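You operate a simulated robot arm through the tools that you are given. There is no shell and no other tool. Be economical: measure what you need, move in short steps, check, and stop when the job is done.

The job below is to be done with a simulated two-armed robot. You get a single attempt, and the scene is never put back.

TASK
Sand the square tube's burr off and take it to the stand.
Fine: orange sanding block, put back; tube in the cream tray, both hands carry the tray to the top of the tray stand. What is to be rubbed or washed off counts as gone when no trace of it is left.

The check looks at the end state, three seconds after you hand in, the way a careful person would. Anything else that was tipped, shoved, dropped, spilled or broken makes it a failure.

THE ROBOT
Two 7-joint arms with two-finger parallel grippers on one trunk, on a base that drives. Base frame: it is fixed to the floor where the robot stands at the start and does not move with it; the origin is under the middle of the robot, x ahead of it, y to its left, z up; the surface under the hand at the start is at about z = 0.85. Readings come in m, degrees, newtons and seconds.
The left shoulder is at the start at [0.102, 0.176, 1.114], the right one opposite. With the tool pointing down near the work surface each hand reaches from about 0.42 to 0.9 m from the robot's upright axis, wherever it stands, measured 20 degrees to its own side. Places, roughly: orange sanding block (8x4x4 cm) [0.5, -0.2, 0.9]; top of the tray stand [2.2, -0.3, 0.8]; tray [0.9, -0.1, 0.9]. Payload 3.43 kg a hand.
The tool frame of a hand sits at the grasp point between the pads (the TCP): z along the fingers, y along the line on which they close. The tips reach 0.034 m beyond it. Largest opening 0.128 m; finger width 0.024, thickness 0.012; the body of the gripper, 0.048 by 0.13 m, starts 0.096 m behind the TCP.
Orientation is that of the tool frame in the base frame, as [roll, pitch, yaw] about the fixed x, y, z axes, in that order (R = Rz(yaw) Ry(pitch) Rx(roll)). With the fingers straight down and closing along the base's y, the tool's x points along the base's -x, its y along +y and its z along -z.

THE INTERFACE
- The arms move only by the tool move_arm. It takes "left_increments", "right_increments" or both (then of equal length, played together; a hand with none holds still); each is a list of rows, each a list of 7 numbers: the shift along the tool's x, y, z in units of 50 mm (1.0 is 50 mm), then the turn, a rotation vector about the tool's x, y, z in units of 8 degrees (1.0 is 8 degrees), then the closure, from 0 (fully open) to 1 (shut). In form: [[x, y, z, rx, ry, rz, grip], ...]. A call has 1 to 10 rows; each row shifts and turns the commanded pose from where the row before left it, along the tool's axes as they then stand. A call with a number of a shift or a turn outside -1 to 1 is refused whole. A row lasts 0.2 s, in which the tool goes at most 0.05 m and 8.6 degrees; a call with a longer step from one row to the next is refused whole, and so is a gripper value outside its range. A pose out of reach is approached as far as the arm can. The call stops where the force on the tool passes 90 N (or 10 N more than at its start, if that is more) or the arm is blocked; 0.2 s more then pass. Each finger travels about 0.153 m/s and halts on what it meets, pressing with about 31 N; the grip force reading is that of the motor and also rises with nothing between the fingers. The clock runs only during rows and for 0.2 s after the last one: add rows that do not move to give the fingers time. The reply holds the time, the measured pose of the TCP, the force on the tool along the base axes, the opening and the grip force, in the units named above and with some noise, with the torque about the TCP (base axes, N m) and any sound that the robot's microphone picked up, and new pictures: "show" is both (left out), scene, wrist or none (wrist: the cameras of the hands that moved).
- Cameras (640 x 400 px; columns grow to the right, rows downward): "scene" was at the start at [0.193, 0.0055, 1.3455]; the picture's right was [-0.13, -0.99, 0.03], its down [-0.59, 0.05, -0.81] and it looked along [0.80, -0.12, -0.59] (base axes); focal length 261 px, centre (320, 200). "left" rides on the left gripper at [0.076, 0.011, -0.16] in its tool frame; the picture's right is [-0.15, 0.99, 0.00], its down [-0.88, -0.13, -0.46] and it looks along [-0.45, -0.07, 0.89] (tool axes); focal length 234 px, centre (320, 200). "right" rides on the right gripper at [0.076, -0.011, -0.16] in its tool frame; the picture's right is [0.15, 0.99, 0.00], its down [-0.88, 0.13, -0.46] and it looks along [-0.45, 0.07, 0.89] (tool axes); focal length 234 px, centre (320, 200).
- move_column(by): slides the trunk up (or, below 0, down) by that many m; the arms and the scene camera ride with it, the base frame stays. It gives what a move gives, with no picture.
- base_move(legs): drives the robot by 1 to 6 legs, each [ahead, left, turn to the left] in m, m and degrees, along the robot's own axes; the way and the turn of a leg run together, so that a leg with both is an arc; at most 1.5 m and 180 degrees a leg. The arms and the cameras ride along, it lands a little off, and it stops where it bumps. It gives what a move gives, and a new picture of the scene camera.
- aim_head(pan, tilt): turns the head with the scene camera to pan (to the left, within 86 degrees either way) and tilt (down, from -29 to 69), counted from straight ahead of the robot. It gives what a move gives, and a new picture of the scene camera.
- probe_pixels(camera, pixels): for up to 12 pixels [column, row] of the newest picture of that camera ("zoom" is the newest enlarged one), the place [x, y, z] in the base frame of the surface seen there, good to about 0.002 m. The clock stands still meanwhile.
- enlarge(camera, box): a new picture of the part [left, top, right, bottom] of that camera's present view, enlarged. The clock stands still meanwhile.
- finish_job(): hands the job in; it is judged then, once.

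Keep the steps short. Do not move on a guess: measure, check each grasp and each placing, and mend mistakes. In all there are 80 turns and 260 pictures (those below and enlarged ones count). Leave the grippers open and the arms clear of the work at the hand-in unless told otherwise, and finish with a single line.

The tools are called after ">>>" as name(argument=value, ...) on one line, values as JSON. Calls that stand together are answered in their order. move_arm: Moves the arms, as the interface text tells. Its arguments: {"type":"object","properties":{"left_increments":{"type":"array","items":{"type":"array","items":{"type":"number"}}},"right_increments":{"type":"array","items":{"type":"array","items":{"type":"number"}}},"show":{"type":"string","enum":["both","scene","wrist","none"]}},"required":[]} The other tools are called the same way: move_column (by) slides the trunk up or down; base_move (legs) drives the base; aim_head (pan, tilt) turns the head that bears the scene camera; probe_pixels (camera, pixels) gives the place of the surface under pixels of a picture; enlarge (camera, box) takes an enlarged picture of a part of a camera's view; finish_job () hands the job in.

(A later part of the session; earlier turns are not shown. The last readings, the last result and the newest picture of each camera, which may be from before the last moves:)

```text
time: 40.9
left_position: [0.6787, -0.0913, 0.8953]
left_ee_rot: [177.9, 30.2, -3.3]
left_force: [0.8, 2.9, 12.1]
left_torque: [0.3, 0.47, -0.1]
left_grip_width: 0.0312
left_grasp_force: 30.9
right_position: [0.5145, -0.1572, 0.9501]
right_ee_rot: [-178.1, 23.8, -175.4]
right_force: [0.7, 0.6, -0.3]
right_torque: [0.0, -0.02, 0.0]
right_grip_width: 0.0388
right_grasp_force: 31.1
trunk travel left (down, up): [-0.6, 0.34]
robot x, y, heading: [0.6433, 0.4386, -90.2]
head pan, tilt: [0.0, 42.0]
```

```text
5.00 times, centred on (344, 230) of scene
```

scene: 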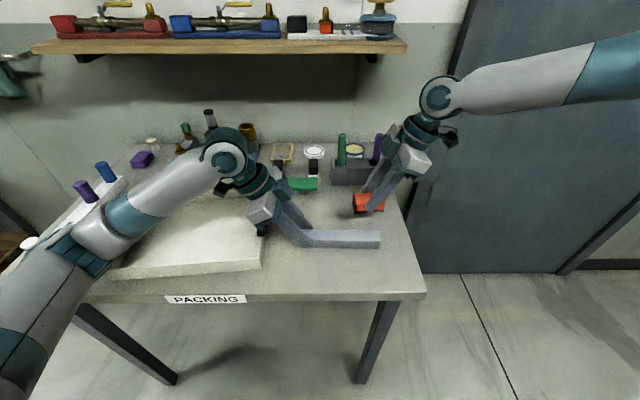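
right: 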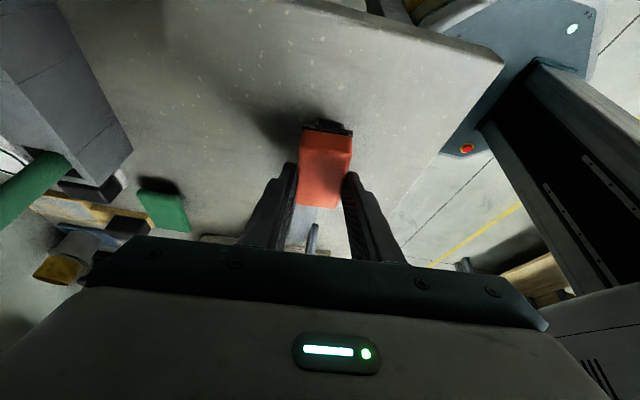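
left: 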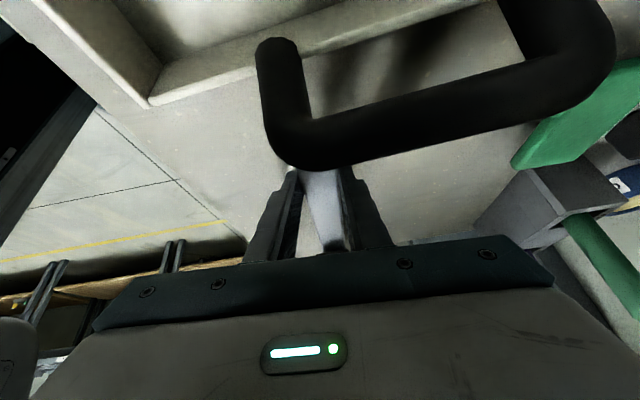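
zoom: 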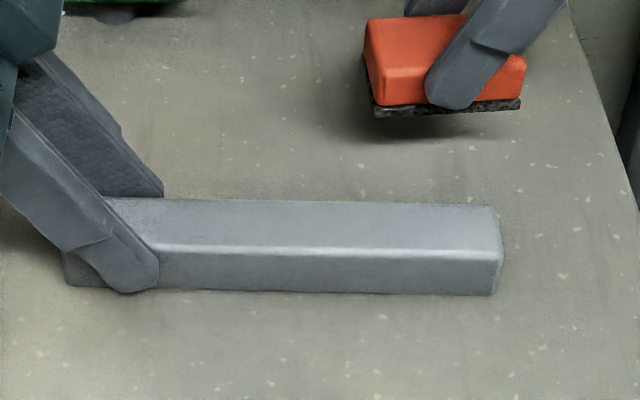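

The top looks clean. I'll check closer for faint traces.

>>> enlarge(camera="scene", box=[340, 220, 388, 250])

>>> enlarge(camera="right", box=[300, 100, 500, 260])

```text
13.33 times, centred on (364, 235) of scene
```

zoom: 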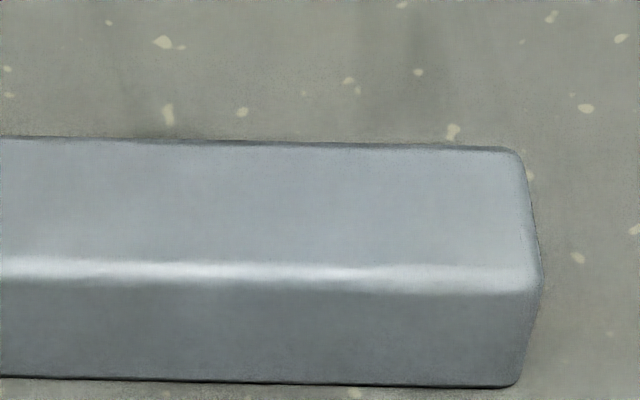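

```text
2.50 times, centred on (400, 180) of right
```

zoom: 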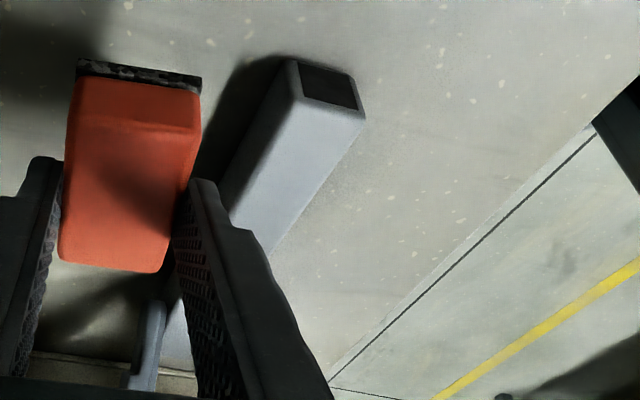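

It's clean. I'll return the block to its original place, first above it at (0.472, −0.203), then down to just above the table.

>>> move_arm(right_increments=[[0.42, -0.425, -0.185, 0, 0, 0, 1], [0.42, -0.425, -0.185, 0, 0, 0, 1], [0.2, 0, 0.45, 0, 0, 0, 1], [0.17, 0, 0.38, 0, 0, 0, 1], [0, 0, 0, 0, 0, 0, 1]], show="wrist")

```text
time: 42.1
left_position: [0.6788, -0.0918, 0.8956]
left_ee_rot: [177.9, 30.1, -3.3]
left_force: [-1.3, -1.0, 16.6]
left_torque: [0.23, 0.41, 0.02]
left_grip_width: 0.0311
left_grasp_force: 30.7
right_position: [0.4721, -0.2017, 0.9064]
right_ee_rot: [-178.1, 23.8, -175.5]
right_force: [-0.4, -0.3, -0.2]
right_torque: [-0.03, -0.02, -0.01]
right_grip_width: 0.0388
right_grasp_force: 31.1
trunk travel left (down, up): [-0.6, 0.34]
robot x, y, heading: [0.6418, 0.4328, -90.6]
head pan, tilt: [0.0, 42.0]
```

right: 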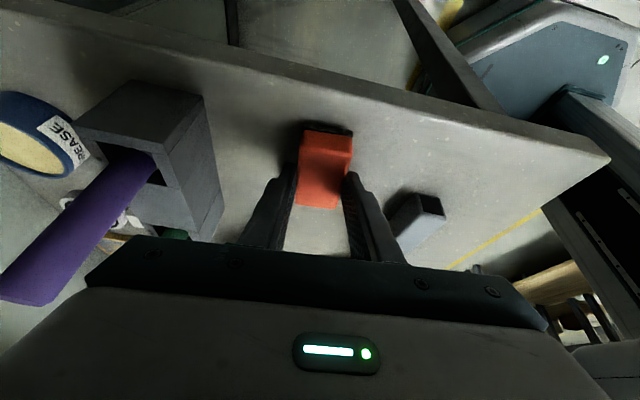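

I'll lower the last 7–8 mm.

>>> move_arm(right_increments=[[0.04, -0.02, 0.09, 0, 0, 0, 1], [0.022, 0, 0.055, 0, 0, 0, 1], [0, 0, 0, 0, 0, 0, 1]], show="none")

```text
time: 42.9
left_position: [0.6798, -0.0905, 0.8944]
left_ee_rot: [178.0, 30.2, -3.3]
left_force: [0.0, -1.9, 15.4]
left_torque: [0.23, 0.38, 0.03]
left_grip_width: 0.0311
left_grasp_force: 31.0
right_position: [0.4707, -0.2029, 0.897]
right_ee_rot: [-178.0, 23.7, -175.5]
right_force: [0.2, -0.2, -0.7]
right_torque: [0.03, 0.0, 0.0]
right_grip_width: 0.0387
right_grasp_force: 31.1
trunk travel left (down, up): [-0.6, 0.34]
robot x, y, heading: [0.6403, 0.4328, -90.5]
head pan, tilt: [0.0, 42.0]
```

No contact force yet, so I'll go down 2 mm at a time.

>>> move_arm(right_increments=[[0.016, 0, 0.037, 0, 0, 0, 1], [0, 0, 0, 0, 0, 0, 1]], show="none")

>>> enlarge(camera="scene", box=[340, 180, 420, 230])

```text
time: 43.5
left_position: [0.6793, -0.0908, 0.8952]
left_ee_rot: [177.8, 30.2, -3.4]
left_force: [-0.6, -3.1, 14.6]
left_torque: [0.16, 0.4, 0.14]
left_grip_width: 0.0315
left_grasp_force: 31.0
right_position: [0.471, -0.2037, 0.8967]
right_ee_rot: [-177.9, 23.9, -175.5]
right_force: [-1.2, 0.7, 6.8]
right_torque: [0.19, -0.28, 0.04]
right_grip_width: 0.0391
right_grasp_force: 31.3
trunk travel left (down, up): [-0.6, 0.34]
robot x, y, heading: [0.6448, 0.4321, -90.5]
head pan, tilt: [0.0, 42.0]
```

```text
8.00 times, centred on (380, 205) of scene
```

zoom: 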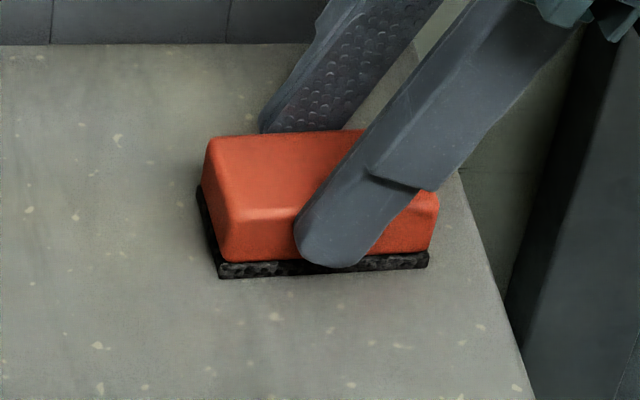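

The block rests on the table with 7 N. I'll open the right hand and retreat along the tool axis, well clear.

>>> move_arm(right_increments=[[0, 0, 0, 0, 0, 0, 0.41], [0, 0, 0, 0, 0, 0, 0.41], [0, 0, 0, 0, 0, 0, 0.41], [0, 0, -0.9, 0, 0, 0, 0.41], [0, 0, -0.9, 0, 0, 0, 0.41], [0, 0, -0.9, 0, 0, 0, 0.41], [0.6, 0.7, 0, 0, 0, 0, 0.41], [0, 0, 0, 0, 0, 0, 0.41]], show="scene")

>>> enlarge(camera="scene", box=[340, 180, 420, 230])

>>> enlarge(camera="left", box=[0, 0, 640, 400])

```text
time: 45.3
left_position: [0.679, -0.0899, 0.8937]
left_ee_rot: [177.9, 30.3, -3.3]
left_force: [-2.0, 1.2, 13.8]
left_torque: [0.21, -0.35, 0.05]
left_grip_width: 0.0312
left_grasp_force: 30.9
right_position: [0.3868, -0.1698, 1.0059]
right_ee_rot: [-178.2, 23.8, -175.5]
right_force: [0.1, -0.2, 0.0]
right_torque: [0.0, 0.01, -0.02]
right_grip_width: 0.0756
right_grasp_force: 0.0
trunk travel left (down, up): [-0.6, 0.34]
robot x, y, heading: [0.6418, 0.4303, -90.3]
head pan, tilt: [0.0, 42.0]
```

scene: 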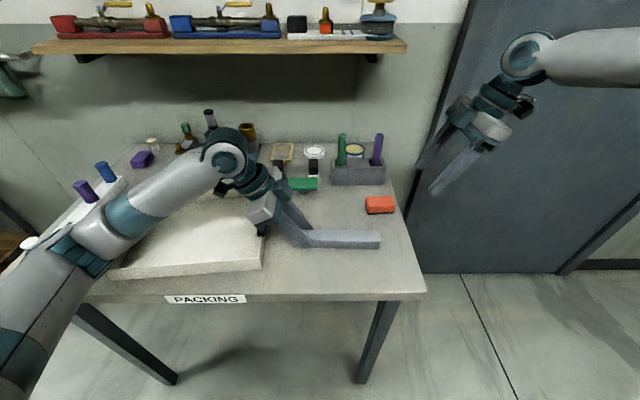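

```text
8.00 times, centred on (380, 205) of scene
```

zoom: 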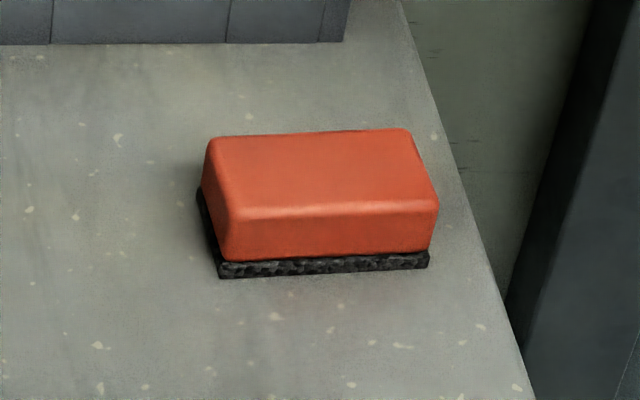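

```text
1.00 times, centred on (320, 200) of left (not enlarged: the box is as wide or as high as the picture)
```

zoom: 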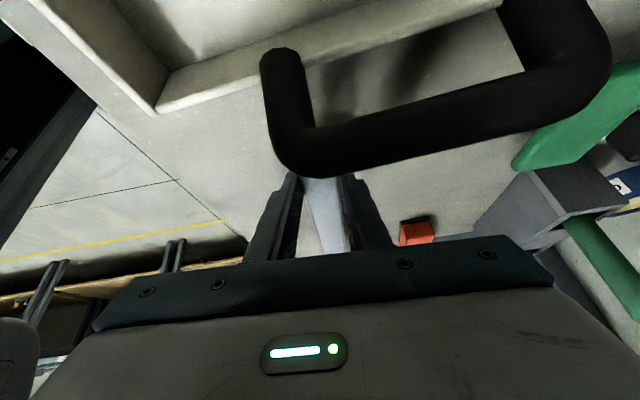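

The block is back in place, flat. Next I'll lift the tube straight up 120 mm with the left hand.

>>> move_arm(left_increments=[[-0.4, 0, -0.69, 0, 0, 0, 1], [-0.4, 0, -0.69, 0, 0, 0, 1], [-0.4, 0, -0.69, 0, 0, 0, 1], [0, 0, 0, 0, 0, 0, 1]], show="scene")

```text
time: 46.3
left_position: [0.68, -0.0882, 1.014]
left_ee_rot: [178.0, 30.2, -3.3]
left_force: [-0.3, -0.3, -1.9]
left_torque: [-0.02, -0.08, 0.02]
left_grip_width: 0.0313
left_grasp_force: 31.2
right_position: [0.387, -0.1716, 1.0037]
right_ee_rot: [-178.2, 23.8, -175.5]
right_force: [1.2, -0.8, -0.3]
right_torque: [0.02, 0.0, -0.02]
right_grip_width: 0.0752
right_grasp_force: 0.1
trunk travel left (down, up): [-0.6, 0.34]
robot x, y, heading: [0.6438, 0.4304, -90.6]
head pan, tilt: [0.0, 42.0]
```

scene: 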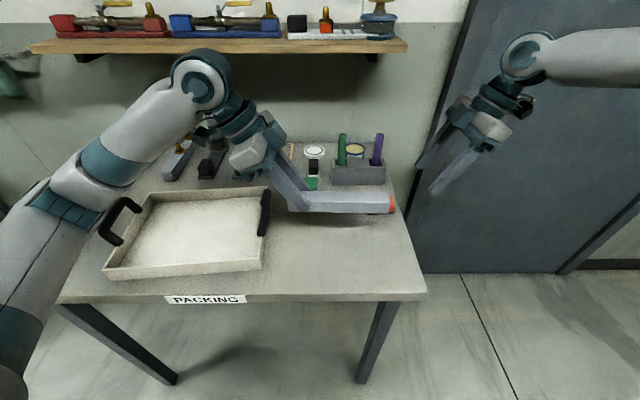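

The tube is lifted securely. I'll probe the tray's rims and handles.

>>> probe_pixels(camera="scene", pixels=[[107, 268], [262, 260], [262, 269], [150, 192], [255, 188], [190, 265], [190, 258], [200, 230], [120, 200], [108, 238], [265, 200], [262, 232]])

>>> probe_pixels(camera="scene", pixels=[[126, 262], [250, 255], [160, 202], [250, 200], [135, 207], [104, 228], [113, 243], [141, 208], [267, 190], [268, 210], [261, 236], [220, 262]])

```text
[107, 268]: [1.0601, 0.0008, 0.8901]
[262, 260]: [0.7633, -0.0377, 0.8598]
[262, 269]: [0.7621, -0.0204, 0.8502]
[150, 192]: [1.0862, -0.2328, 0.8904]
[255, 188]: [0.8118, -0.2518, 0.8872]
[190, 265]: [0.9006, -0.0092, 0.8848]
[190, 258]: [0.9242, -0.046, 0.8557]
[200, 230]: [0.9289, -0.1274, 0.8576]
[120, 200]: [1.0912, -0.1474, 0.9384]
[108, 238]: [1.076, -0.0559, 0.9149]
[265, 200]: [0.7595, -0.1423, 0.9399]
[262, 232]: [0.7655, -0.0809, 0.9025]
```

```text
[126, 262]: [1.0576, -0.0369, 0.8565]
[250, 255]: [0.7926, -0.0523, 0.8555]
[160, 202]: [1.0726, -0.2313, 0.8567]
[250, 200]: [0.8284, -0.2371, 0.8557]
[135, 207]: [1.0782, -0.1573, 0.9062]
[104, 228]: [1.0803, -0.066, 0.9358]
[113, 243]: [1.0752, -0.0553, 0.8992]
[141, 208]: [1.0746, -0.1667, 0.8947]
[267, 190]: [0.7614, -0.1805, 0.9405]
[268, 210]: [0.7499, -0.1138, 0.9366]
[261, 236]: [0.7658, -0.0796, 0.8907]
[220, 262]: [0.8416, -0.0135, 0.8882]
```

The tray rim is at z 0.89, the floor at 0.856, and the handle tops at 0.94. Its centre is (0.92, −0.128). I'll carry the tube over the near handle (30 mm clearance) to above the middle.

>>> move_arm(left_increments=[[0.78, 0.078, -0.45, 0, 0, 0, 1], [0.78, 0.078, -0.45, 0, 0, 0, 1], [0.78, 0.078, -0.45, 0, 0, 0, 1], [0.78, 0.078, -0.45, 0, 0, 0, 1], [0.78, 0.078, -0.45, 0, 0, 0, 1], [0.78, 0.078, -0.45, 0, 0, 0, 1], [0.78, 0.078, -0.45, 0, 0, 0, 1], [0, 0, 0, 0, 0, 0, 1]])

```text
time: 48.1
left_position: [0.9935, -0.128, 1.0137]
left_ee_rot: [178.1, 30.2, -3.2]
left_force: [-0.1, 0.2, -1.3]
left_torque: [-0.01, -0.11, 0.01]
left_grip_width: 0.0315
left_grasp_force: 30.5
right_position: [0.387, -0.1709, 1.0054]
right_ee_rot: [-178.3, 23.7, -175.5]
right_force: [-0.2, 0.6, 0.3]
right_torque: [-0.01, -0.01, 0.0]
right_grip_width: 0.0757
right_grasp_force: 0.0
trunk travel left (down, up): [-0.6, 0.34]
robot x, y, heading: [0.6416, 0.4319, -90.4]
head pan, tilt: [0.0, 42.0]
```

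scene: 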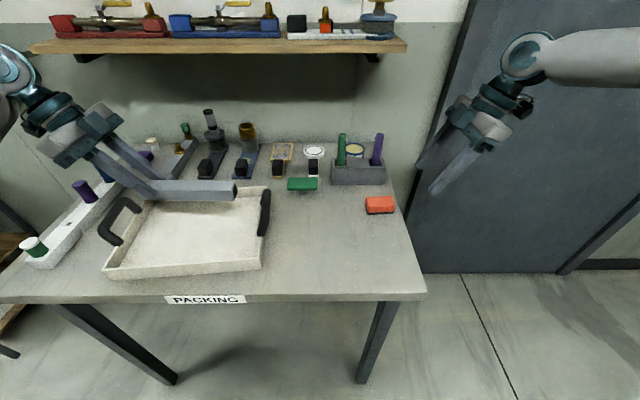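
left: 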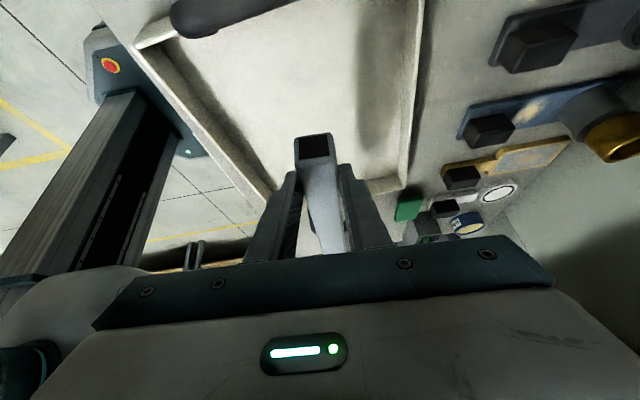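

I'll lower it into the tray by 108 mm.

>>> move_arm(left_increments=[[0.36, 0, 0.62, 0, 0, 0, 1], [0.36, 0, 0.62, 0, 0, 0, 1], [0.36, 0, 0.62, 0, 0, 0, 1], [0, 0, 0, 0, 0, 0, 1]], show="scene")

>>> move_arm(left_increments=[[0.04, 0, 0.07, 0, 0, 0, 1], [0.02, 0, 0.035, 0, 0, 0, 1], [0, 0, 0, 0, 0, 0, 1]], show="scene")

```text
time: 49.1
left_position: [0.9918, -0.1307, 0.9047]
left_ee_rot: [177.9, 30.3, -3.3]
left_force: [-0.4, -0.5, -1.3]
left_torque: [0.0, -0.12, 0.0]
left_grip_width: 0.0313
left_grasp_force: 30.9
right_position: [0.3864, -0.1724, 1.0049]
right_ee_rot: [-178.2, 23.8, -175.5]
right_force: [-0.2, -0.8, 0.7]
right_torque: [0.0, 0.01, -0.01]
right_grip_width: 0.0758
right_grasp_force: 0.1
trunk travel left (down, up): [-0.6, 0.34]
robot x, y, heading: [0.6425, 0.432, -90.4]
head pan, tilt: [0.0, 42.0]
```

scene: 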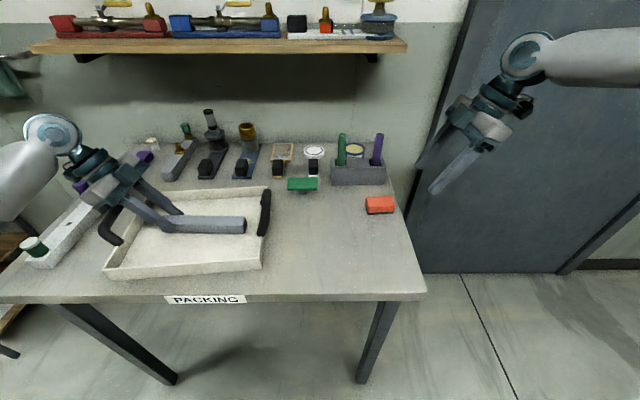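

```text
time: 49.9
left_position: [0.994, -0.131, 0.9011]
left_ee_rot: [178.0, 30.2, -3.4]
left_force: [1.6, -0.8, 7.6]
left_torque: [0.1, -0.4, -0.05]
left_grip_width: 0.0314
left_grasp_force: 30.7
right_position: [0.3867, -0.1714, 1.0054]
right_ee_rot: [-178.2, 23.8, -175.5]
right_force: [1.0, 0.8, -0.9]
right_torque: [-0.01, 0.0, 0.03]
right_grip_width: 0.0754
right_grasp_force: 0.0
trunk travel left (down, up): [-0.6, 0.34]
robot x, y, heading: [0.6387, 0.4319, -90.4]
head pan, tilt: [0.0, 42.0]
```

scene: 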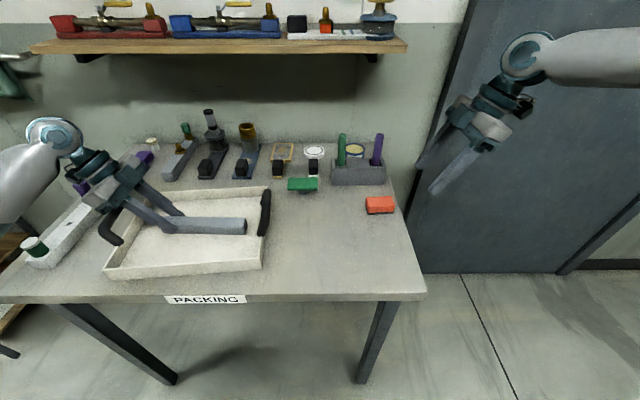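

The tube rests on the tray floor with 7.6 N. I'll open the left hand to about 80 mm and lift it straight up.

>>> move_arm(left_increments=[[0, 0, 0, 0, 0, 0, 0.37], [0, 0, 0, 0, 0, 0, 0.37], [0, 0, 0, 0, 0, 0, 0.37], [-0.4, 0, -0.69, 0, 0, 0, 0.37], [-0.4, 0, -0.69, 0, 0, 0, 0.37], [-0.4, 0, -0.69, 0, 0, 0, 0.37], [-0.4, 0, -0.69, 0, 0, 0, 0.37], [0, 0, 0, 0, 0, 0, 0.37]], right_increments=[[0, 0, 0, 0, 0, 0, 0], [0, 0, 0, 0, 1, 0, 0], [0, 0, 0, 0, 1, 0, 0], [0, 0, 0, 0, 1, 0, 0], [0, 0, -0.6, 0, 0, 0, 0], [0, 0, -0.6, 0, 0, 0, 0], [0, 0, -0.6, 0, 0, 0, 0], [0, 0, 0, 0, 0, 0, 0]], show="scene")

```text
time: 51.7
left_position: [0.9927, -0.1254, 1.0585]
left_ee_rot: [178.0, 30.2, -3.1]
left_force: [-0.6, 0.4, 0.3]
left_torque: [0.03, 0.0, 0.02]
left_grip_width: 0.0807
left_grasp_force: 0.1
right_position: [0.3861, -0.1707, 1.0951]
right_ee_rot: [-178.4, -0.2, -176.3]
right_force: [-0.5, -0.5, -1.2]
right_torque: [0.0, 0.0, -0.02]
right_grip_width: 0.1281
right_grasp_force: 0.0
trunk travel left (down, up): [-0.6, 0.34]
robot x, y, heading: [0.6402, 0.431, -90.2]
head pan, tilt: [0.0, 42.0]
```

scene: 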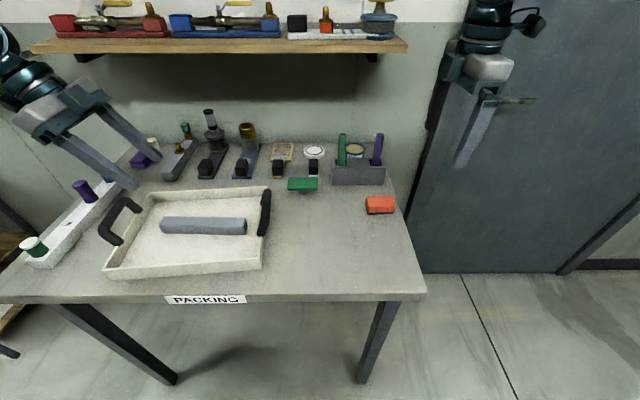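

The tube lies in the tray. I'll untilt the left hand and turn both hands so they close along x, across the handle bars.

>>> move_arm(left_increments=[[0, 0, 0, 0, 0.94, 0, 0.37], [0, 0, 0, 0, 0.94, 0, 0.37], [0, 0, 0, 0, 0.94, 0, 0.37], [0, 0, 0, 0, 0.94, 0, 0.37], [0, 0, 0, 0, 0, -1, 0.37], [0, 0, 0, 0, 0, -1, 0.37], [0, 0, 0, 0, 0, -1, 0.37], [0, 0, 0, 0, 0, -1, 0.37], [0, 0, 0, 0, 0, -1, 0.37], [0, 0, 0, 0, 0, -1, 0.37]], right_increments=[[0, 0, 0, 0, 0, 1, 0.37], [0, 0, 0, 0, 0, 1, 0.37], [0, 0, 0, 0, 0, 1, 0.37], [0, 0, 0, 0, 0, 1, 0.37], [0, 0, 0, 0, 0, 1, 0.37], [0, 0, 0, 0, 0, 1, 0.37], [0, 0, 0, 0, 0, 1, 0.37], [0, 0, 0, 0, 0, 1, 0.37], [0, 0, 0, 0, 0, 1, 0.37], [0, 0, 0, 0, 0, 1, 0.37]], show="none")

>>> move_arm(left_increments=[[0, 0, 0, 0, 0, -1, 0.37], [0, 0, 0, 0, 0, -1, 0.37], [0, 0, 0, 0, 0, -1, 0.37], [0, 0, 0, 0, 0, -1, 0.37], [0, 0, 0, 0, 0, -1, 0.37], [0, 0, 0, 0, 0, -1, 0.37]], right_increments=[[0, 0, 0, 0, 0, 1, 0.37], [0, 0, 0, 0, 0, 0.25, 0.37], [0, 0, 0, 0, 0, 0, 0.37], [0, 0, 0, 0, 0, 0, 0.37], [0, 0, 0, 0, 0, 0, 0.37], [0, 0, 0, 0, 0, 0, 0.37]], show="scene")

```text
time: 53.9
left_position: [0.9942, -0.1268, 1.0601]
left_ee_rot: [179.1, 1.4, 45.9]
left_force: [-0.2, 0.3, -0.3]
left_torque: [0.02, -0.05, -0.03]
left_grip_width: 0.0805
left_grasp_force: 0.0
right_position: [0.3864, -0.1688, 1.0963]
right_ee_rot: [-179.4, 1.6, 103.6]
right_force: [0.5, 0.1, -0.5]
right_torque: [-0.06, 0.02, -0.04]
right_grip_width: 0.0805
right_grasp_force: 0.0
trunk travel left (down, up): [-0.6, 0.34]
robot x, y, heading: [0.6417, 0.4289, -90.1]
head pan, tilt: [0.0, 42.0]
```

```text
time: 55.3
left_position: [0.993, -0.1259, 1.0594]
left_ee_rot: [-179.7, 1.7, 93.8]
left_force: [0.5, -0.1, 0.4]
left_torque: [0.0, 0.02, 0.0]
left_grip_width: 0.0807
left_grasp_force: 0.2
right_position: [0.3874, -0.1682, 1.0961]
right_ee_rot: [-179.8, 1.6, 93.8]
right_force: [-0.1, -0.3, -0.2]
right_torque: [0.04, -0.01, -0.06]
right_grip_width: 0.0808
right_grasp_force: 0.1
trunk travel left (down, up): [-0.6, 0.34]
robot x, y, heading: [0.6415, 0.4311, -90.6]
head pan, tilt: [0.0, 42.0]
```

scene: 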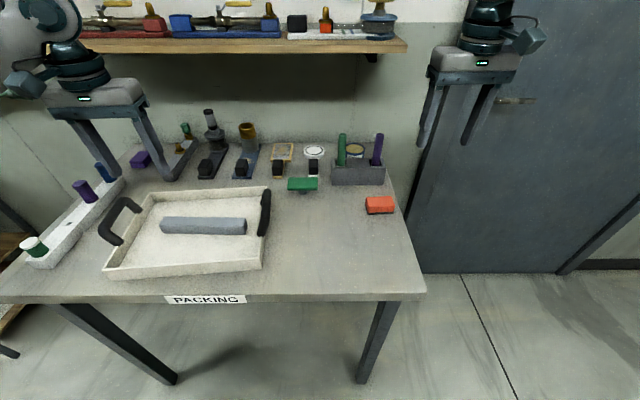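

I'll drive 0.28 m to the robot's left so the tray is centred in front.

>>> base_move(legs=[[0, 0.28, 0], [0.05, 0, 0]])

>>> probe_pixels(camera="scene", pixels=[[320, 200]])

```text
time: 57.7
left_position: [1.2752, -0.1749, 1.0595]
left_ee_rot: [-179.7, 1.8, 94.0]
left_force: [-0.4, -0.5, 0.2]
left_torque: [0.0, -0.01, 0.01]
left_grip_width: 0.0806
left_grasp_force: 0.0
right_position: [0.668, -0.2201, 1.0961]
right_ee_rot: [-179.8, 1.7, 93.8]
right_force: [-0.5, -0.6, -0.3]
right_torque: [0.0, 0.0, 0.02]
right_grip_width: 0.0809
right_grasp_force: 0.0
trunk travel left (down, up): [-0.6, 0.34]
robot x, y, heading: [0.9244, 0.3792, -90.4]
head pan, tilt: [0.0, 42.0]
```

scene: 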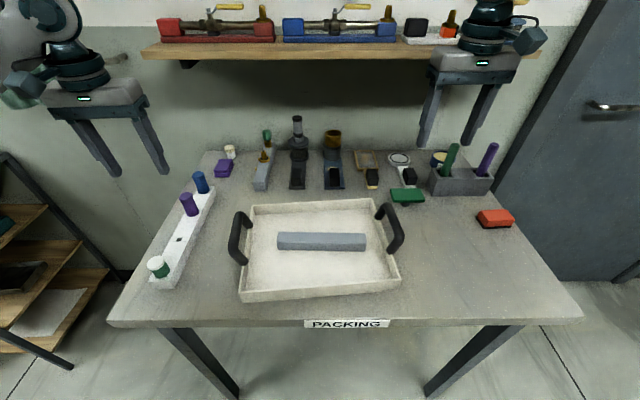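

```text
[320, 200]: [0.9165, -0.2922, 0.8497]
```

I'll probe both handles and the white holder near the left one.

>>> probe_pixels(camera="scene", pixels=[[234, 220], [236, 240], [240, 258], [244, 262], [244, 214], [385, 207], [393, 225], [399, 243], [396, 250], [205, 210], [180, 250], [188, 200]])

>>> enlarge(camera="scene", box=[200, 180, 440, 330])

```text
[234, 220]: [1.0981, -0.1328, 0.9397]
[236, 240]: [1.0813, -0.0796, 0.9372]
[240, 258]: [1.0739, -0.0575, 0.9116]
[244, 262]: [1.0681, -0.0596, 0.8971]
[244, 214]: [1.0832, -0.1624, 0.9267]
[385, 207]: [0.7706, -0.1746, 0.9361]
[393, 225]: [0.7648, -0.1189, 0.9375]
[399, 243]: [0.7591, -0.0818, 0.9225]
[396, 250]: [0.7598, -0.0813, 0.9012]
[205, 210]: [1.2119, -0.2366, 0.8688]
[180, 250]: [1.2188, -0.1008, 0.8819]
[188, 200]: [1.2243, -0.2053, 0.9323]
```

```text
2.67 times, centred on (320, 255) of scene
```

zoom: 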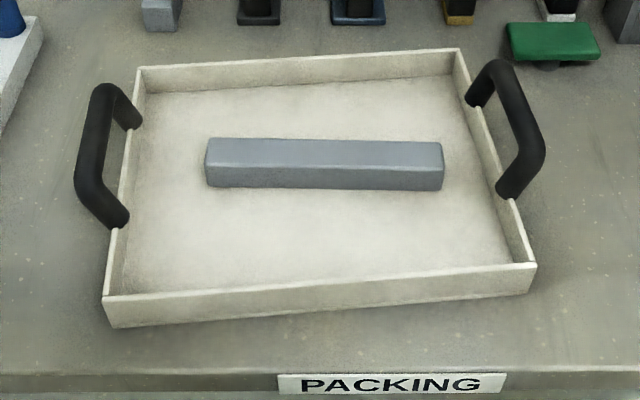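

>>> probe_pixels(camera="zoom", pixels=[[98, 115], [92, 145], [88, 175], [80, 145], [104, 145], [505, 90], [522, 118], [533, 148], [512, 122], [533, 115], [130, 220], [25, 60]])

```text
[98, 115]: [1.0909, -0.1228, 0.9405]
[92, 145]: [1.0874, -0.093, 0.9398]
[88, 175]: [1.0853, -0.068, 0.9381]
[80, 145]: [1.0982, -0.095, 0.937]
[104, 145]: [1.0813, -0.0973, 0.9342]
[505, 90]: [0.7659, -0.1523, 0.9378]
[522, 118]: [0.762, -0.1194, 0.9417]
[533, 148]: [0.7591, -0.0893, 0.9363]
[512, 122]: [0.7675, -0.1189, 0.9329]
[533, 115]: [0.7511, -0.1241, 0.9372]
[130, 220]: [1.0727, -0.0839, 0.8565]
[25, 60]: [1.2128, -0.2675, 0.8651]
```

The handle bars are centred at (1.090, −0.1125) and (0.7605, −0.130), tops at 0.941, with yaw about 5.5° off. I'll hover both hands about 7 cm above them.

>>> move_arm(left_increments=[[0.375, -0.9, 0, 0, 0, 0, 0.37], [0.375, -0.9, 0, 0, 0, 0, 0.37], [0.375, -0.9, 0, 0, 0, 0, 0.37], [0.375, -0.9, 0, 0, 0, 0, 0.37], [0, 0, 0.9, 0, -0.2, -0.19, 0.37], [0, 0, 0, 0, 0, 0, 0.37]], right_increments=[[0.42, 0.49, 0.43, 0, 0, 0, 0.37], [0.42, 0.49, 0.43, 0, 0, 0, 0.37], [0.42, 0.49, 0.43, 0, 0, 0, 0.37], [0.42, 0.49, 0.43, 0, 0, 0, 0.37], [0, 0, 0, 0, -0.2, -0.21, 0.37], [0, 0, 0, 0, 0, 0, 0.37]])

```text
time: 59.1
left_position: [1.0896, -0.1164, 1.0137]
left_ee_rot: [-179.7, 3.3, 95.4]
left_force: [-0.7, -0.3, -0.3]
left_torque: [0.01, -0.02, 0.0]
left_grip_width: 0.0805
left_grasp_force: 0.0
right_position: [0.7573, -0.1329, 1.0068]
right_ee_rot: [-179.8, 3.4, 95.6]
right_force: [0.3, 0.4, -0.9]
right_torque: [-0.01, -0.01, -0.02]
right_grip_width: 0.0804
right_grasp_force: 0.1
trunk travel left (down, up): [-0.6, 0.34]
robot x, y, heading: [0.9179, 0.3795, -90.4]
head pan, tilt: [0.0, 42.0]
```

scene: 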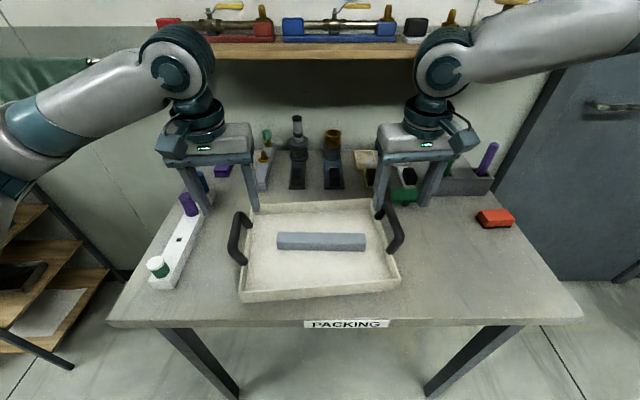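
right: 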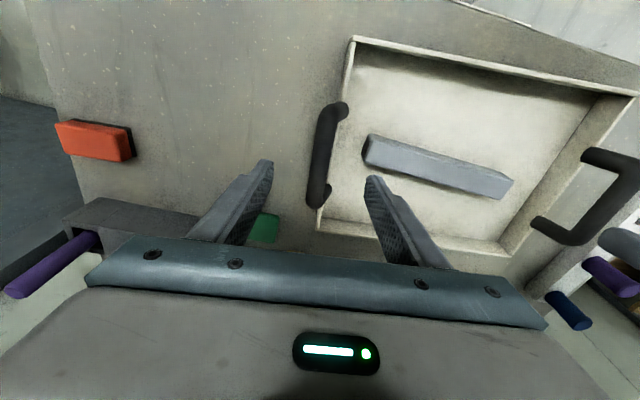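
left: 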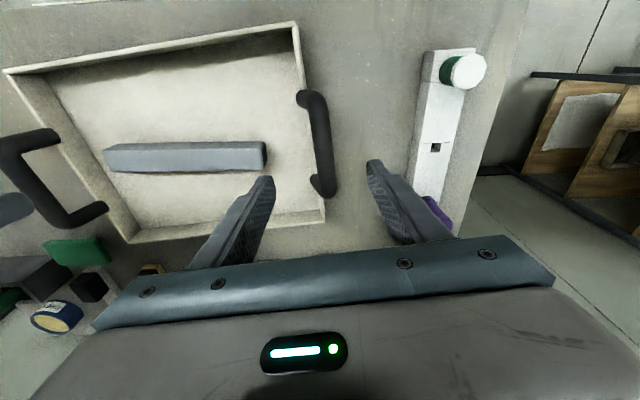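

I'll correct the small pitch and offset, then descend onto the bars with the fingers open to 80 mm.

>>> move_arm(left_increments=[[0.08, 0, 0, 0, 0.42, 0, 0.37], [0, 0, 0.53, 0, 0, 0, 0.37], [0, 0, 0.53, 0, 0, 0, 0.37], [0, 0, 0.53, 0, 0, 0, 0.37], [0, 0, 0, 0, 0, 0, 0.37]], right_increments=[[0.06, 0.06, 0, 0, 0.42, 0, 0.37], [0, 0, 0.487, 0, 0, 0, 0.37], [0, 0, 0.487, 0, 0, 0, 0.37], [0, 0, 0.487, 0, 0, 0, 0.37], [0, 0, 0, 0, 0, 0, 0.37]])

>>> enlarge(camera="scene", box=[200, 170, 440, 320])

```text
time: 60.3
left_position: [1.0874, -0.1109, 0.9343]
left_ee_rot: [-179.6, -0.1, 95.5]
left_force: [0.0, -0.1, 0.1]
left_torque: [-0.01, -0.02, 0.0]
left_grip_width: 0.0806
left_grasp_force: 0.0
right_position: [0.7622, -0.1305, 0.9342]
right_ee_rot: [-179.9, 0.0, 95.5]
right_force: [-0.7, 0.0, 0.0]
right_torque: [0.01, 0.02, -0.03]
right_grip_width: 0.0806
right_grasp_force: 0.0
trunk travel left (down, up): [-0.6, 0.34]
robot x, y, heading: [0.9196, 0.3834, -90.5]
head pan, tilt: [0.0, 42.0]
```

scene: 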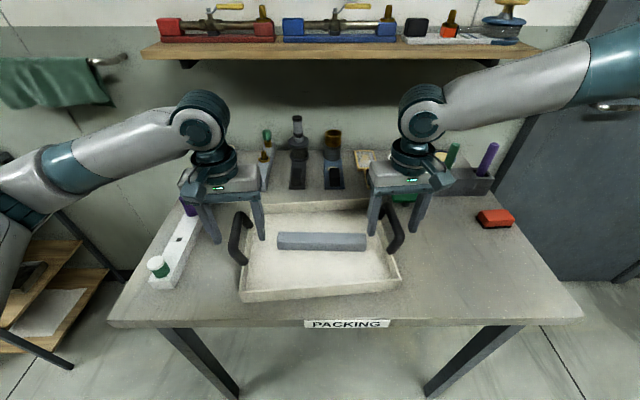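
right: 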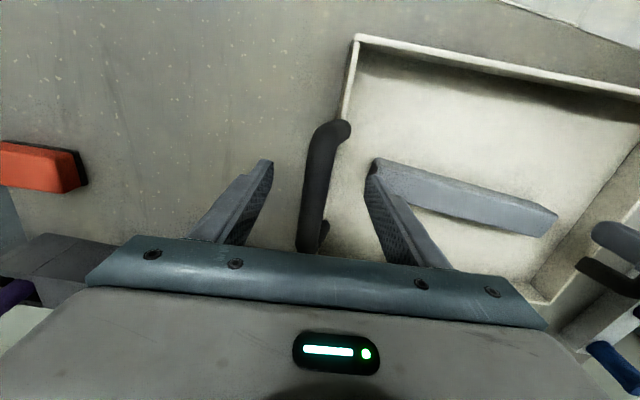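
left: 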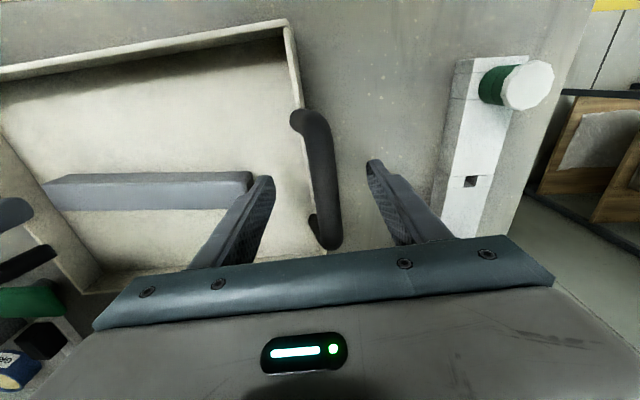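

```text
2.67 times, centred on (320, 245) of scene
```

zoom: 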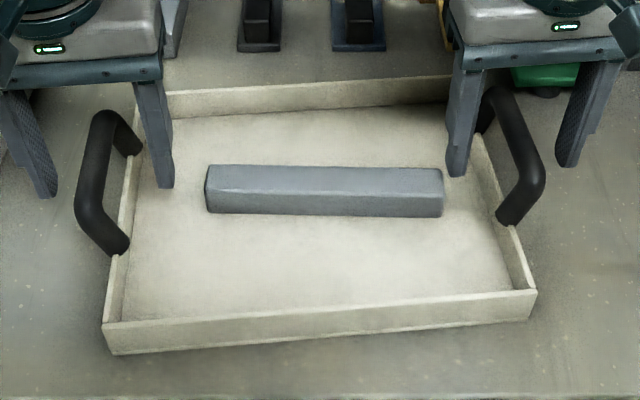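

Both bars sit between the fingers, so I'll close both hands together.

>>> move_arm(left_increments=[[0, 0, 0, 0, 0, 0, 0.8], [0, 0, 0, 0, 0, 0, 1], [0, 0, 0, 0, 0, 0, 1], [0, 0, 0, 0, 0, 0, 1], [0, 0, 0, 0, 0, 0, 1]], right_increments=[[0, 0, 0, 0, 0, 0, 0.8], [0, 0, 0, 0, 0, 0, 1], [0, 0, 0, 0, 0, 0, 1], [0, 0, 0, 0, 0, 0, 1], [0, 0, 0, 0, 0, 0, 1]], show="scene")

```text
time: 61.5
left_position: [1.0914, -0.111, 0.934]
left_ee_rot: [179.7, -0.1, 95.6]
left_force: [54.5, 6.1, -0.4]
left_torque: [0.09, -0.2, -0.46]
left_grip_width: 0.0196
left_grasp_force: 31.3
right_position: [0.7597, -0.1294, 0.9343]
right_ee_rot: [-179.1, -0.4, 95.4]
right_force: [-54.1, -9.1, 4.1]
right_torque: [-0.86, 0.27, -0.56]
right_grip_width: 0.0198
right_grasp_force: 31.0
trunk travel left (down, up): [-0.6, 0.34]
robot x, y, heading: [0.9233, 0.3815, -90.7]
head pan, tilt: [0.0, 42.0]
```

scene: 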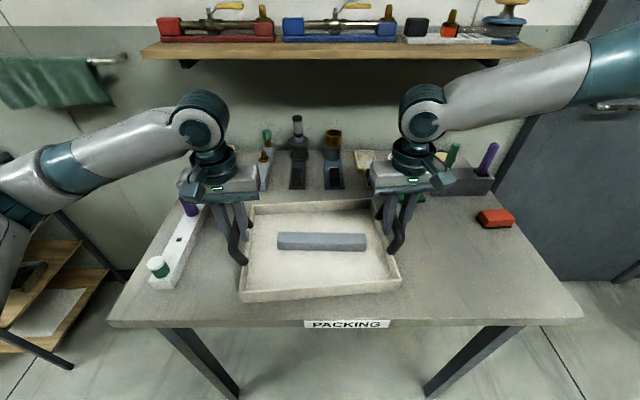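

The hands are squeezing against each other at 54 N, so I'll relax the commands outward by about 3 mm each.

>>> move_arm(left_increments=[[0, 0.07, 0, 0, 0, 0, 1], [0, 0, 0, 0, 0, 0, 1]], right_increments=[[0, -0.05, 0, 0, 0, 0, 1], [0, 0, 0, 0, 0, 0, 1]], show="none")

```text
time: 62.1
left_position: [1.0925, -0.111, 0.9338]
left_ee_rot: [-179.8, 0.0, 95.4]
left_force: [29.5, 6.2, 0.7]
left_torque: [-0.04, -0.19, -0.42]
left_grip_width: 0.0196
left_grasp_force: 31.2
right_position: [0.76, -0.1293, 0.9344]
right_ee_rot: [-179.6, -0.4, 95.6]
right_force: [-30.5, -5.1, 0.6]
right_torque: [0.28, 0.19, -0.75]
right_grip_width: 0.0194
right_grasp_force: 31.0
trunk travel left (down, up): [-0.6, 0.34]
robot x, y, heading: [0.9179, 0.3836, -90.3]
head pan, tilt: [0.0, 42.0]
```

Force is down to 30 N. I'll relax by the same amount again.

>>> move_arm(left_increments=[[0, 0.07, 0, 0, 0, 0, 1], [0, 0, 0, 0, 0, 0, 1]], right_increments=[[0, -0.06, 0, 0, 0, 0, 1], [0, 0, 0, 0, 0, 0, 1]], show="none")

>>> move_column(by=0.03)

>>> enlarge(camera="scene", box=[0, 0, 640, 400])

```text
time: 62.7
left_position: [1.0932, -0.1117, 0.9348]
left_ee_rot: [-179.3, 0.1, 95.2]
left_force: [-13.3, 1.9, 0.1]
left_torque: [-0.44, 0.02, -0.1]
left_grip_width: 0.0193
left_grasp_force: 31.3
right_position: [0.7598, -0.1303, 0.9358]
right_ee_rot: [179.9, -0.1, 95.7]
right_force: [14.3, -2.5, -0.1]
right_torque: [0.49, -0.08, -0.64]
right_grip_width: 0.0195
right_grasp_force: 31.5
trunk travel left (down, up): [-0.6, 0.34]
robot x, y, heading: [0.9217, 0.3811, -90.7]
head pan, tilt: [0.0, 42.0]
```

```text
time: 63.5
left_position: [1.0926, -0.1102, 0.9634]
left_ee_rot: [-179.1, -0.1, 95.3]
left_force: [-41.5, -0.4, -2.8]
left_torque: [-0.29, 0.05, -0.25]
left_grip_width: 0.0196
left_grasp_force: 31.5
right_position: [0.7596, -0.1301, 0.9647]
right_ee_rot: [179.7, 0.0, 95.6]
right_force: [41.9, 0.7, -2.2]
right_torque: [0.29, -0.18, -0.61]
right_grip_width: 0.0199
right_grasp_force: 31.5
trunk travel left (down, up): [-0.63, 0.31]
robot x, y, heading: [0.924, 0.3793, -90.3]
head pan, tilt: [0.0, 42.0]
```

```text
1.00 times, centred on (320, 200) of scene (not enlarged: the box is as wide or as high as the picture)
```

zoom: 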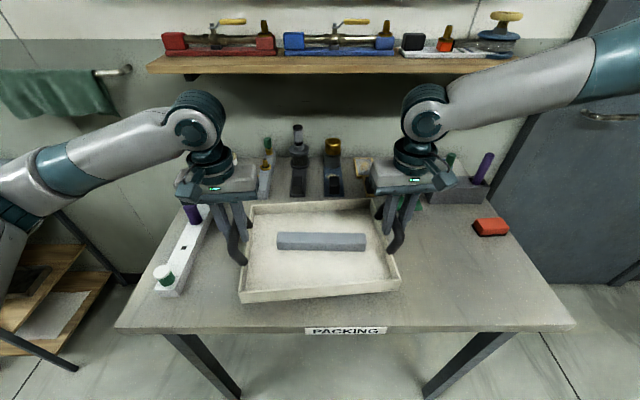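

The tray is lifted level, but the hands now pull outward at 41 N. I'll bring each one in by 2 mm.

>>> move_arm(left_increments=[[0, -0.03, 0, 0, 0, 0, 1], [0, 0, 0, 0, 0, 0, 1], [0, 0, 0, 0, 0, 0, 1]], right_increments=[[0, 0.03, 0, 0, 0, 0, 1], [0, 0, 0, 0, 0, 0, 1], [0, 0, 0, 0, 0, 0, 1]], show="none")

>>> move_column(by=0.13)

```text
time: 64.3
left_position: [1.0924, -0.1106, 0.9626]
left_ee_rot: [-179.4, -0.1, 95.4]
left_force: [-31.8, 0.8, -2.5]
left_torque: [0.29, 0.17, -0.4]
left_grip_width: 0.0198
left_grasp_force: 31.3
right_position: [0.7603, -0.1304, 0.9644]
right_ee_rot: [180.0, 0.0, 95.5]
right_force: [31.4, -0.9, -2.1]
right_torque: [-0.27, -0.19, -0.73]
right_grip_width: 0.0194
right_grasp_force: 30.7
trunk travel left (down, up): [-0.63, 0.31]
robot x, y, heading: [0.9256, 0.3761, -90.2]
head pan, tilt: [0.0, 42.0]
```

```text
time: 65.9
left_position: [1.0929, -0.1111, 1.0943]
left_ee_rot: [-179.3, 0.0, 95.4]
left_force: [-31.0, 1.4, -2.6]
left_torque: [-0.06, 0.14, -0.33]
left_grip_width: 0.0193
left_grasp_force: 30.8
right_position: [0.7594, -0.1305, 1.0933]
right_ee_rot: [-179.9, -0.1, 95.7]
right_force: [30.7, -1.5, -2.5]
right_torque: [0.09, -0.16, -0.67]
right_grip_width: 0.0197
right_grasp_force: 31.8
trunk travel left (down, up): [-0.76, 0.18]
robot x, y, heading: [0.9229, 0.3815, -90.1]
head pan, tilt: [0.0, 42.0]
```

I'll relax the hands a bit more, then back off 0.3 m so the tray clears the table.

>>> move_arm(left_increments=[[0, -0.045, 0, 0, 0, 0, 1], [0, 0, 0, 0, 0, 0, 1]], right_increments=[[0, 0.045, 0, 0, 0, 0, 1], [0, 0, 0, 0, 0, 0, 1]], show="none")

>>> base_move(legs=[[-0.3, 0, 0]])

>>> aim_head(pan=50, tilt=25)

```text
time: 66.5
left_position: [1.0922, -0.112, 1.0933]
left_ee_rot: [-179.8, -0.1, 95.6]
left_force: [-6.5, 2.7, -2.6]
left_torque: [0.22, 0.11, -0.38]
left_grip_width: 0.0198
left_grasp_force: 30.7
right_position: [0.7593, -0.1305, 1.0937]
right_ee_rot: [-179.7, -0.2, 95.6]
right_force: [6.8, -3.6, -3.4]
right_torque: [-0.21, -0.05, -0.72]
right_grip_width: 0.0197
right_grasp_force: 31.4
trunk travel left (down, up): [-0.76, 0.18]
robot x, y, heading: [0.9208, 0.3794, -90.4]
head pan, tilt: [0.0, 42.0]
```

```text
time: 68.5
left_position: [1.0941, 0.1892, 1.0923]
left_ee_rot: [-179.7, 0.0, 95.3]
left_force: [27.6, 4.4, -2.6]
left_torque: [0.07, -0.03, -0.36]
left_grip_width: 0.0195
left_grasp_force: 30.6
right_position: [0.7605, 0.1703, 1.0928]
right_ee_rot: [-179.8, -0.1, 95.3]
right_force: [-28.4, -4.9, -3.6]
right_torque: [0.0, 0.12, -0.67]
right_grip_width: 0.0196
right_grasp_force: 30.7
trunk travel left (down, up): [-0.76, 0.18]
robot x, y, heading: [0.9253, 0.6802, -90.8]
head pan, tilt: [0.0, 42.0]
```

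scene: 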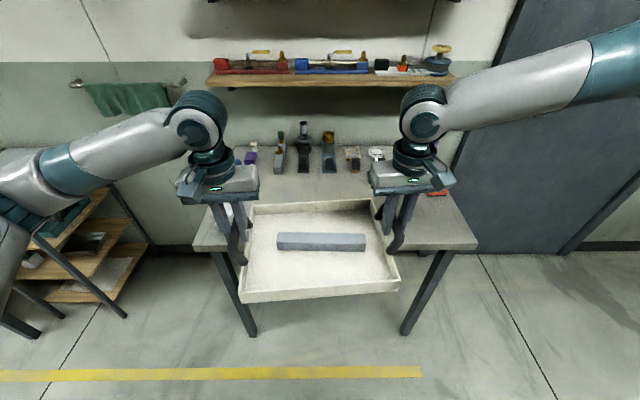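

```text
time: 69.7
left_position: [1.0938, 0.1899, 1.0938]
left_ee_rot: [-179.8, -0.1, 95.3]
left_force: [1.6, 4.1, -1.8]
left_torque: [0.13, -0.02, -0.38]
left_grip_width: 0.0198
left_grasp_force: 30.9
right_position: [0.7617, 0.1715, 1.0942]
right_ee_rot: [-179.6, -0.2, 95.4]
right_force: [-1.6, -3.6, -2.8]
right_torque: [-0.15, 0.03, -0.73]
right_grip_width: 0.0195
right_grasp_force: 30.4
trunk travel left (down, up): [-0.76, 0.18]
robot x, y, heading: [0.9271, 0.6835, -90.5]
head pan, tilt: [50.0, 25.0]
```

scene: 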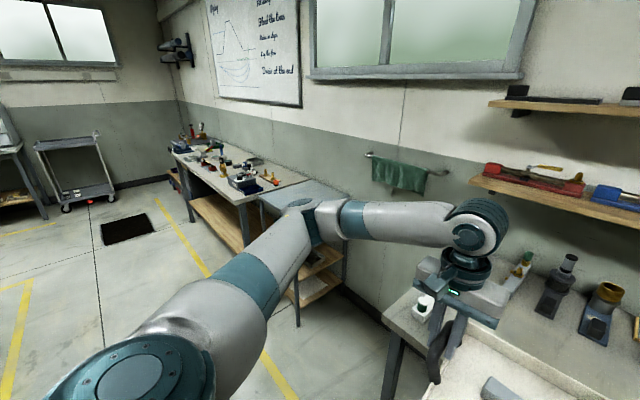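

The forces settled and the tray is level. I'll drive 1.1 m to the robot's left, toward the stand.

>>> base_move(legs=[[0, 1.1, 0]])

>>> aim_head(pan=10, tilt=40)

```text
time: 75.4
left_position: [2.2105, 0.1852, 1.0928]
left_ee_rot: [-179.8, -0.1, 96.0]
left_force: [6.3, 4.2, -1.8]
left_torque: [0.08, -0.03, -0.32]
left_grip_width: 0.0196
left_grasp_force: 31.0
right_position: [1.8768, 0.1643, 1.0936]
right_ee_rot: [-179.7, -0.2, 95.9]
right_force: [-5.3, -3.3, -2.8]
right_torque: [0.0, 0.01, -0.73]
right_grip_width: 0.0196
right_grasp_force: 31.3
trunk travel left (down, up): [-0.76, 0.18]
robot x, y, heading: [2.0375, 0.675, -90.0]
head pan, tilt: [50.0, 25.0]
```

scene: 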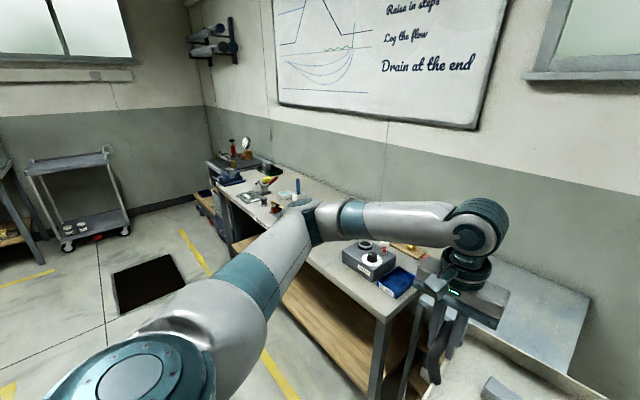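

```text
time: 76.5
left_position: [2.2107, 0.186, 1.0934]
left_ee_rot: [-179.8, -0.1, 95.8]
left_force: [-0.2, 2.5, -3.2]
left_torque: [0.08, -0.01, -0.35]
left_grip_width: 0.0193
left_grasp_force: 31.0
right_position: [1.8767, 0.1637, 1.0934]
right_ee_rot: [-179.7, -0.2, 95.9]
right_force: [0.5, -3.0, -1.9]
right_torque: [-0.05, -0.04, -0.73]
right_grip_width: 0.0197
right_grasp_force: 30.6
trunk travel left (down, up): [-0.76, 0.18]
robot x, y, heading: [2.035, 0.6762, -90.0]
head pan, tilt: [10.0, 40.0]
```

scene: 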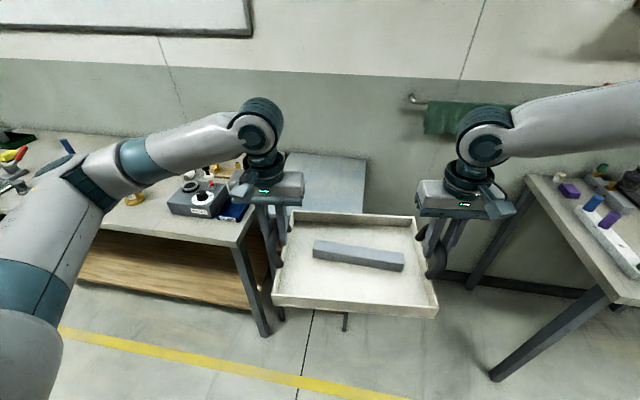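

I'll probe the stand top visible behind the tray and the bench beside it.

>>> probe_pixels(camera="scene", pixels=[[367, 160], [367, 185], [363, 210], [290, 153], [300, 180], [330, 200], [281, 152], [345, 325], [225, 215], [235, 240], [240, 205], [340, 320]])

>>> enlarge(camera="scene", box=[190, 130, 430, 280])

```text
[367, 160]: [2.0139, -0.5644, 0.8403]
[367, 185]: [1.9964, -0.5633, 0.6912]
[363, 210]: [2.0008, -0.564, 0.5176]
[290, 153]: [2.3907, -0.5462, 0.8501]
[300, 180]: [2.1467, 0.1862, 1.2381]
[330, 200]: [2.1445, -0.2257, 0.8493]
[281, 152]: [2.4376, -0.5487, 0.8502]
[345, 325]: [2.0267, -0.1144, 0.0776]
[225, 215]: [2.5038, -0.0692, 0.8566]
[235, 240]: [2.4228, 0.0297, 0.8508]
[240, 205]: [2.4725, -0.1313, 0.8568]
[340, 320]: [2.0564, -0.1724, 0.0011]
```

```text
2.67 times, centred on (310, 205) of scene
```

zoom: 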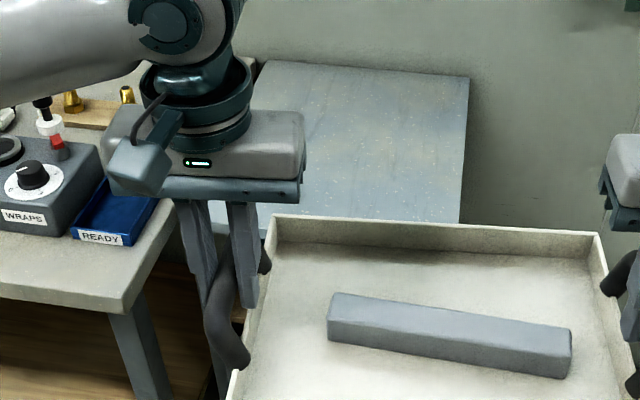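

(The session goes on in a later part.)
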